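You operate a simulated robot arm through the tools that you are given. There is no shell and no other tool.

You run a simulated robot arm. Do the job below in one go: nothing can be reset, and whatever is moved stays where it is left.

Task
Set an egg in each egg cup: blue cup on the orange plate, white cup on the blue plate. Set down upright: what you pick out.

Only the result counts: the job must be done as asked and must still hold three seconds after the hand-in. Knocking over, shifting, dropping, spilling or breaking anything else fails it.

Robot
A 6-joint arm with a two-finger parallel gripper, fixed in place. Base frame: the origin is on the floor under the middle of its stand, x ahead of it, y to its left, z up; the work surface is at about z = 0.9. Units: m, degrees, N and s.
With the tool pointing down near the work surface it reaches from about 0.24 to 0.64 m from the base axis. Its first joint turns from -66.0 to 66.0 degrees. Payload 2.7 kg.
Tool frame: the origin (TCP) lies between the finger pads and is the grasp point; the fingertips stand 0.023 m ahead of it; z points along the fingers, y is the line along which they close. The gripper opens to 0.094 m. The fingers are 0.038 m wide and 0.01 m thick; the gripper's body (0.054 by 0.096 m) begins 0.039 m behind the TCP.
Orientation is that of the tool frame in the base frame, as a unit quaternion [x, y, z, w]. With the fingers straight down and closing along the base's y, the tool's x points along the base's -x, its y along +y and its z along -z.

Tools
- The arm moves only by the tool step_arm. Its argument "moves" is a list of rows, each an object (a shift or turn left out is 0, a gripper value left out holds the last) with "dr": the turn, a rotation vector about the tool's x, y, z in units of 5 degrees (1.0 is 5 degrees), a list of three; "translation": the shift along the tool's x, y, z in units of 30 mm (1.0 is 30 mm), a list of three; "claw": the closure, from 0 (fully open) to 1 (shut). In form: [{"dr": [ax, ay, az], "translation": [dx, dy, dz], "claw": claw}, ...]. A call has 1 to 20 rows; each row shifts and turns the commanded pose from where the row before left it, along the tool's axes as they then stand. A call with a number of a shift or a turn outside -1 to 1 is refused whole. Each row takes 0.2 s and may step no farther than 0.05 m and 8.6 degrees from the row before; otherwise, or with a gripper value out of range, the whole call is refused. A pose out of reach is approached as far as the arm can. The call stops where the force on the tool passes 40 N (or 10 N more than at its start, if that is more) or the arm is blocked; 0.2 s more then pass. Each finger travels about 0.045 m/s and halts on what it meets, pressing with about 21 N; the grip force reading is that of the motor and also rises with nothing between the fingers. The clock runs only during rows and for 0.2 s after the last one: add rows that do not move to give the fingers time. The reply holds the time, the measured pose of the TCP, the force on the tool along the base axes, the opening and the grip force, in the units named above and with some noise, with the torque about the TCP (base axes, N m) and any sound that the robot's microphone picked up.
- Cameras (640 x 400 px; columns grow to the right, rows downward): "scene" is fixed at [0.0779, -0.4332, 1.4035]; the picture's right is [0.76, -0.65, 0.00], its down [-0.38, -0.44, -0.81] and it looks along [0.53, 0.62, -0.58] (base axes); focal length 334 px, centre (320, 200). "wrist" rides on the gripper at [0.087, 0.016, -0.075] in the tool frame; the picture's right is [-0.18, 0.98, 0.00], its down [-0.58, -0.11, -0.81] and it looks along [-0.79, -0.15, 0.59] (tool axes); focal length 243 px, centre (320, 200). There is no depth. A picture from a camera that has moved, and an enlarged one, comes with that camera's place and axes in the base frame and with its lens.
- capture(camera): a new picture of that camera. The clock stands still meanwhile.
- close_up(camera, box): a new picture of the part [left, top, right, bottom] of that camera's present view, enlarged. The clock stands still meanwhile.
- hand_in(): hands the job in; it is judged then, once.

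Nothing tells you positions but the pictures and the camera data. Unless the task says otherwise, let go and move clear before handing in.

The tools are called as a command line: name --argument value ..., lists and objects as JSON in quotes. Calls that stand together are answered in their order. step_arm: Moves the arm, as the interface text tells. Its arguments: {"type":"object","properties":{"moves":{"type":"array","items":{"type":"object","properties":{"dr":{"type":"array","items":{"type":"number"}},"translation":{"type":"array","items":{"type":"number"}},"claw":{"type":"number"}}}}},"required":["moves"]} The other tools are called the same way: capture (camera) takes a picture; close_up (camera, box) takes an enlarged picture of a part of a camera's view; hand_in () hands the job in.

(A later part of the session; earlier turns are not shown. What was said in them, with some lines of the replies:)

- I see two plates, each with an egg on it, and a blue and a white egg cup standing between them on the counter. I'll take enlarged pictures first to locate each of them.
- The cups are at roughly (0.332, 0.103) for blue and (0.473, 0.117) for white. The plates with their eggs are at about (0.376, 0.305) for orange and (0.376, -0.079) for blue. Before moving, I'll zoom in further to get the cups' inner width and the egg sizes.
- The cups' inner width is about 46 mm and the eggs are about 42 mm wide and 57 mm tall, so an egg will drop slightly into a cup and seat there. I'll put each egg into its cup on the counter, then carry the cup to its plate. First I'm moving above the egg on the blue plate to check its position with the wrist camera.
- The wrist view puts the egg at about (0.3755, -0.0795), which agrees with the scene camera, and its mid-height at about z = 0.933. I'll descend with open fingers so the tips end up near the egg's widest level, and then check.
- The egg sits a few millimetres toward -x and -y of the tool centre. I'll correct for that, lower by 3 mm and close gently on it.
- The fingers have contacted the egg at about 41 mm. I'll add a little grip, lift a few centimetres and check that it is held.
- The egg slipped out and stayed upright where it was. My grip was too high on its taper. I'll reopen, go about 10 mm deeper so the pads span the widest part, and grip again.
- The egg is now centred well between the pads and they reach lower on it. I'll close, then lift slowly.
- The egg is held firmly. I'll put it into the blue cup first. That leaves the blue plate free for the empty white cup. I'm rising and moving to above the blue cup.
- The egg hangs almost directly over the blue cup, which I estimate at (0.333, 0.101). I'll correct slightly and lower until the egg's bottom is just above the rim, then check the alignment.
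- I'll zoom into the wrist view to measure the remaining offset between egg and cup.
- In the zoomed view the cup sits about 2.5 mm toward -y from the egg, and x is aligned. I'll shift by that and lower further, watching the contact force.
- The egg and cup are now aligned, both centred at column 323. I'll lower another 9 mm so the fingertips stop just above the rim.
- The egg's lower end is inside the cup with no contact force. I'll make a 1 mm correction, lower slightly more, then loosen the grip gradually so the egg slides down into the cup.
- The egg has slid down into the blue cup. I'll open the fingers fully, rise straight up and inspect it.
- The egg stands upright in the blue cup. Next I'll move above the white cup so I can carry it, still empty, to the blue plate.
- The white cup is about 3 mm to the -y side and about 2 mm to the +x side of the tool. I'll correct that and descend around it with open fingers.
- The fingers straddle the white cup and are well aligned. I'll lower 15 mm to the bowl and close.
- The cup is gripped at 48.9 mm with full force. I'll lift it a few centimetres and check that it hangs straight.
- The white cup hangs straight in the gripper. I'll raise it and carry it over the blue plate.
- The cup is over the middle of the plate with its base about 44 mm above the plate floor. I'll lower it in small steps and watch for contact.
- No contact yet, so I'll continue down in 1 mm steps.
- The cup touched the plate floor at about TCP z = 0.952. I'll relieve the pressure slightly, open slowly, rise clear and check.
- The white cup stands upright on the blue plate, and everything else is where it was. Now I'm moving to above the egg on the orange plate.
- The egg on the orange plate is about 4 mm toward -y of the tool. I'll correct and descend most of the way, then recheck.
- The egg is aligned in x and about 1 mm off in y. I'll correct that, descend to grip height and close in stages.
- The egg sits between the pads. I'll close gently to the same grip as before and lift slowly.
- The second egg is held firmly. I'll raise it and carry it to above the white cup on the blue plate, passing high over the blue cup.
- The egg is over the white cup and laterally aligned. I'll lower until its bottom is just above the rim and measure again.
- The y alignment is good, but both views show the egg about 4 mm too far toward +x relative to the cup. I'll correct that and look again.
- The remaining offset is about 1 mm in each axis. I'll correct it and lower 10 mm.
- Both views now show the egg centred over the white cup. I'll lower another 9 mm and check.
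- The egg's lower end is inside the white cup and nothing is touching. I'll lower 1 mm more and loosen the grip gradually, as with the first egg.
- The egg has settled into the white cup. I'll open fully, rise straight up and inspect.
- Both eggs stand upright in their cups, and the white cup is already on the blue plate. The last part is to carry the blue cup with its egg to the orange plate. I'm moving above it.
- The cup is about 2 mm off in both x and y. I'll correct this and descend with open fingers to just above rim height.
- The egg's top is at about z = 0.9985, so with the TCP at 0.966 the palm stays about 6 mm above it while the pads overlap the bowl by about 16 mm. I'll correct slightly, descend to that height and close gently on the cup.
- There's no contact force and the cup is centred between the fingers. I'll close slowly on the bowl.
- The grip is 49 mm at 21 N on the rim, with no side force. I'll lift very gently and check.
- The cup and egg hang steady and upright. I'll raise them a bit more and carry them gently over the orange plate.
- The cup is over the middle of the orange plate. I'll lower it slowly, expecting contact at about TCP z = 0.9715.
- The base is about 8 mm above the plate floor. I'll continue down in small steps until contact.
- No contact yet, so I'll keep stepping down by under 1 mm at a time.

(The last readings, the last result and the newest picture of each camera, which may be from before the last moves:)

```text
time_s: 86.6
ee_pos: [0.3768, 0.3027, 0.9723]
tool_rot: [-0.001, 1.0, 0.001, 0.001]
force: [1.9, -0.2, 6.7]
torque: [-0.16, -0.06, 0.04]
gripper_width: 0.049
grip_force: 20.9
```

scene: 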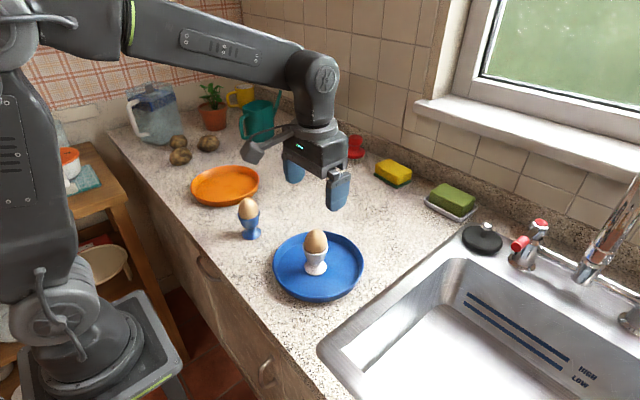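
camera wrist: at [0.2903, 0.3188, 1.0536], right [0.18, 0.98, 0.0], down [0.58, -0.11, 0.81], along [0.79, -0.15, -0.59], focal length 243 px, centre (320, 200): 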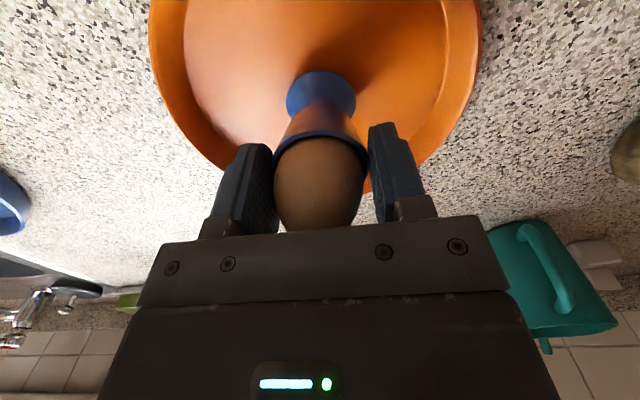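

The cup has touched the plate floor with about 7 N. I'll open slowly and check before rising.

step_arm --moves '[{"claw": 0.52}, {"claw": 0.5}, {"claw": 0.49}, {"claw": 0.48}, {"claw": 0.47}, {"claw": 0.46}, {"claw": 0.44}, {"claw": 0.4}, {"claw": 0.3}, {"claw": 0.15}, {"claw": 0.0}, {}, {}, {}]'

close_up --camera "wrist" --box '[160, 50, 480, 250]'

close_up --camera "scene" --box '[170, 110, 290, 220]'

```text
time_s: 89.6
ee_pos: [0.3768, 0.3024, 0.9727]
tool_rot: [-0.001, 1.0, 0.0, -0.001]
force: [-0.2, 0.5, 0.0]
torque: [-0.01, 0.01, 0.0]
gripper_width: 0.0941
grip_force: 0.0
```

```text
2.00 times, centred on (320, 150) of wrist
camera zoom: at [0.2901, 0.3188, 1.045], right [0.18, 0.98, 0.0], down [0.58, -0.11, 0.81], along [0.79, -0.15, -0.59], focal length 485 px, centre (320, 300)
```

zoom: 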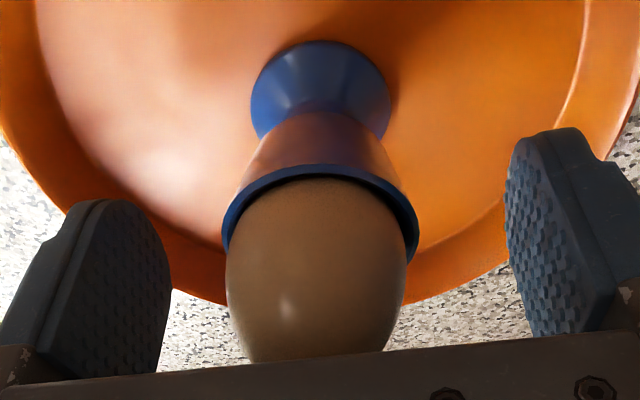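

```text
3.64 times, centred on (230, 165) of scene
camera zoom: at [0.0779, -0.4332, 1.4035], right [0.76, -0.65, 0.0], down [-0.38, -0.44, -0.81], along [0.53, 0.62, -0.58], focal length 1213 px, centre (647, 327)
```

zoom: 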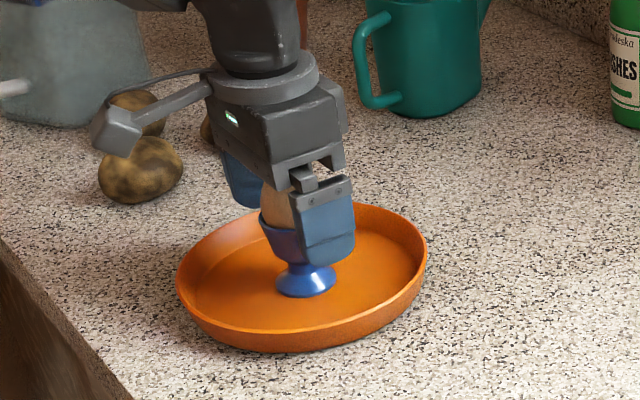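

The cup stands on the plate and the fingers are fully open around it. I'll rise straight up and inspect everything.

step_arm --moves '[{"translation": [0, 0, -0.3]}, {"translation": [0, 0, -0.6]}, {"translation": [0, 0, -0.9]}, {"translation": [0, 0, -0.9]}, {"translation": [0, 0, -0.9]}, {"translation": [0, 0, -0.9]}, {"translation": [0, 0, -0.9]}, {}, {}]'

capture --camera "scene"

close_up --camera "scene" --box '[170, 120, 290, 220]'

close_up --camera "scene" --box '[260, 210, 380, 310]'

capture --camera "wrist"

```text
time_s: 91.6
ee_pos: [0.3762, 0.3041, 1.1345]
tool_rot: [-0.001, 1.0, 0.0, 0.0]
force: [0.2, 0.5, 0.1]
torque: [0.01, 0.02, -0.03]
gripper_width: 0.0943
grip_force: 0.1
```

```text
taken
```

scene: 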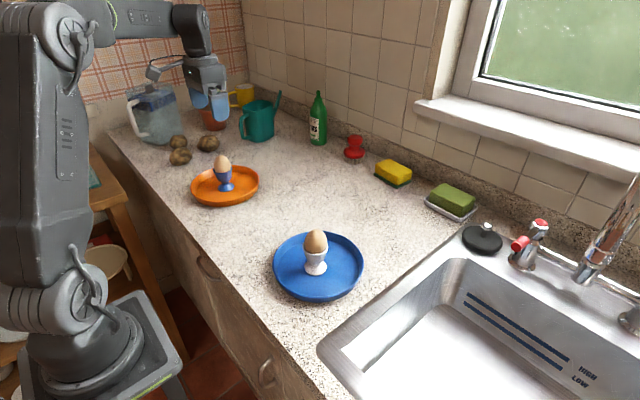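

```text
4.00 times, centred on (230, 170) of scene
camera zoom: at [0.0778, -0.4332, 1.4035], right [0.76, -0.65, 0.0], down [-0.38, -0.44, -0.81], along [0.53, 0.62, -0.58], focal length 1335 px, centre (680, 320)
```

zoom: 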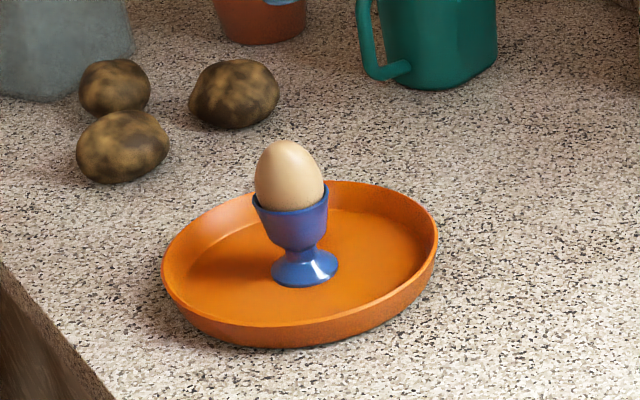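

```text
4.00 times, centred on (320, 260) of scene
camera zoom: at [0.0778, -0.4332, 1.4035], right [0.76, -0.65, 0.0], down [-0.38, -0.44, -0.81], along [0.53, 0.62, -0.58], focal length 1335 px, centre (320, -40)
```

zoom: 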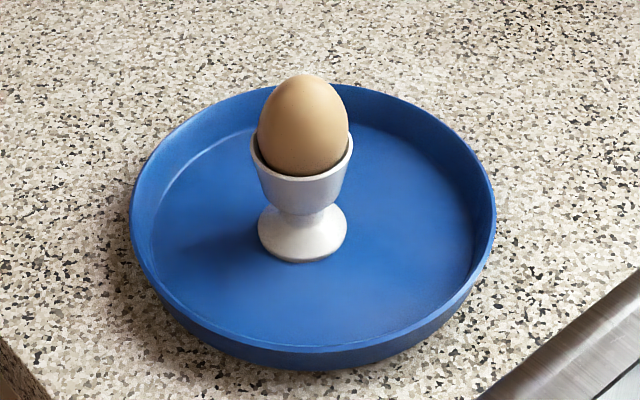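

```text
taken
camera wrist: at [0.2904, 0.3203, 1.208], right [0.18, 0.98, 0.0], down [0.58, -0.11, 0.81], along [0.79, -0.15, -0.59], focal length 243 px, centre (320, 200)
```

wrist: 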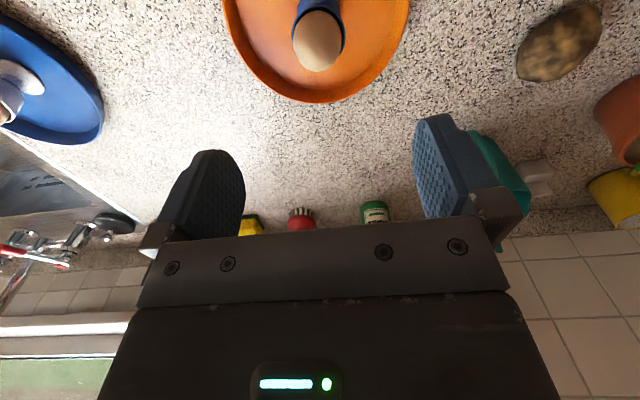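

The blue cup with its egg stands upright on the orange plate, and the white cup with its egg stands upright on the blue plate. Both plates and everything else on the counter look unmoved, and the open gripper is well clear, so I'm handing in.

hand_in

```text
The job is handed in.
```

The job is done and handed in. The blue egg cup is upright on the orange plate with an egg in it, and the white egg cup is upright on the blue plate with the other egg.

On my first try at lifting the egg from the blue plate, it slipped out of the gripper. It stayed upright where it was, and the second grip held. In the last pictures both plates and the other items on the counter look unmoved. I let go and raised the arm clear before handing in; the hand-in only confirmed receipt, so I don't have the result of the judging.
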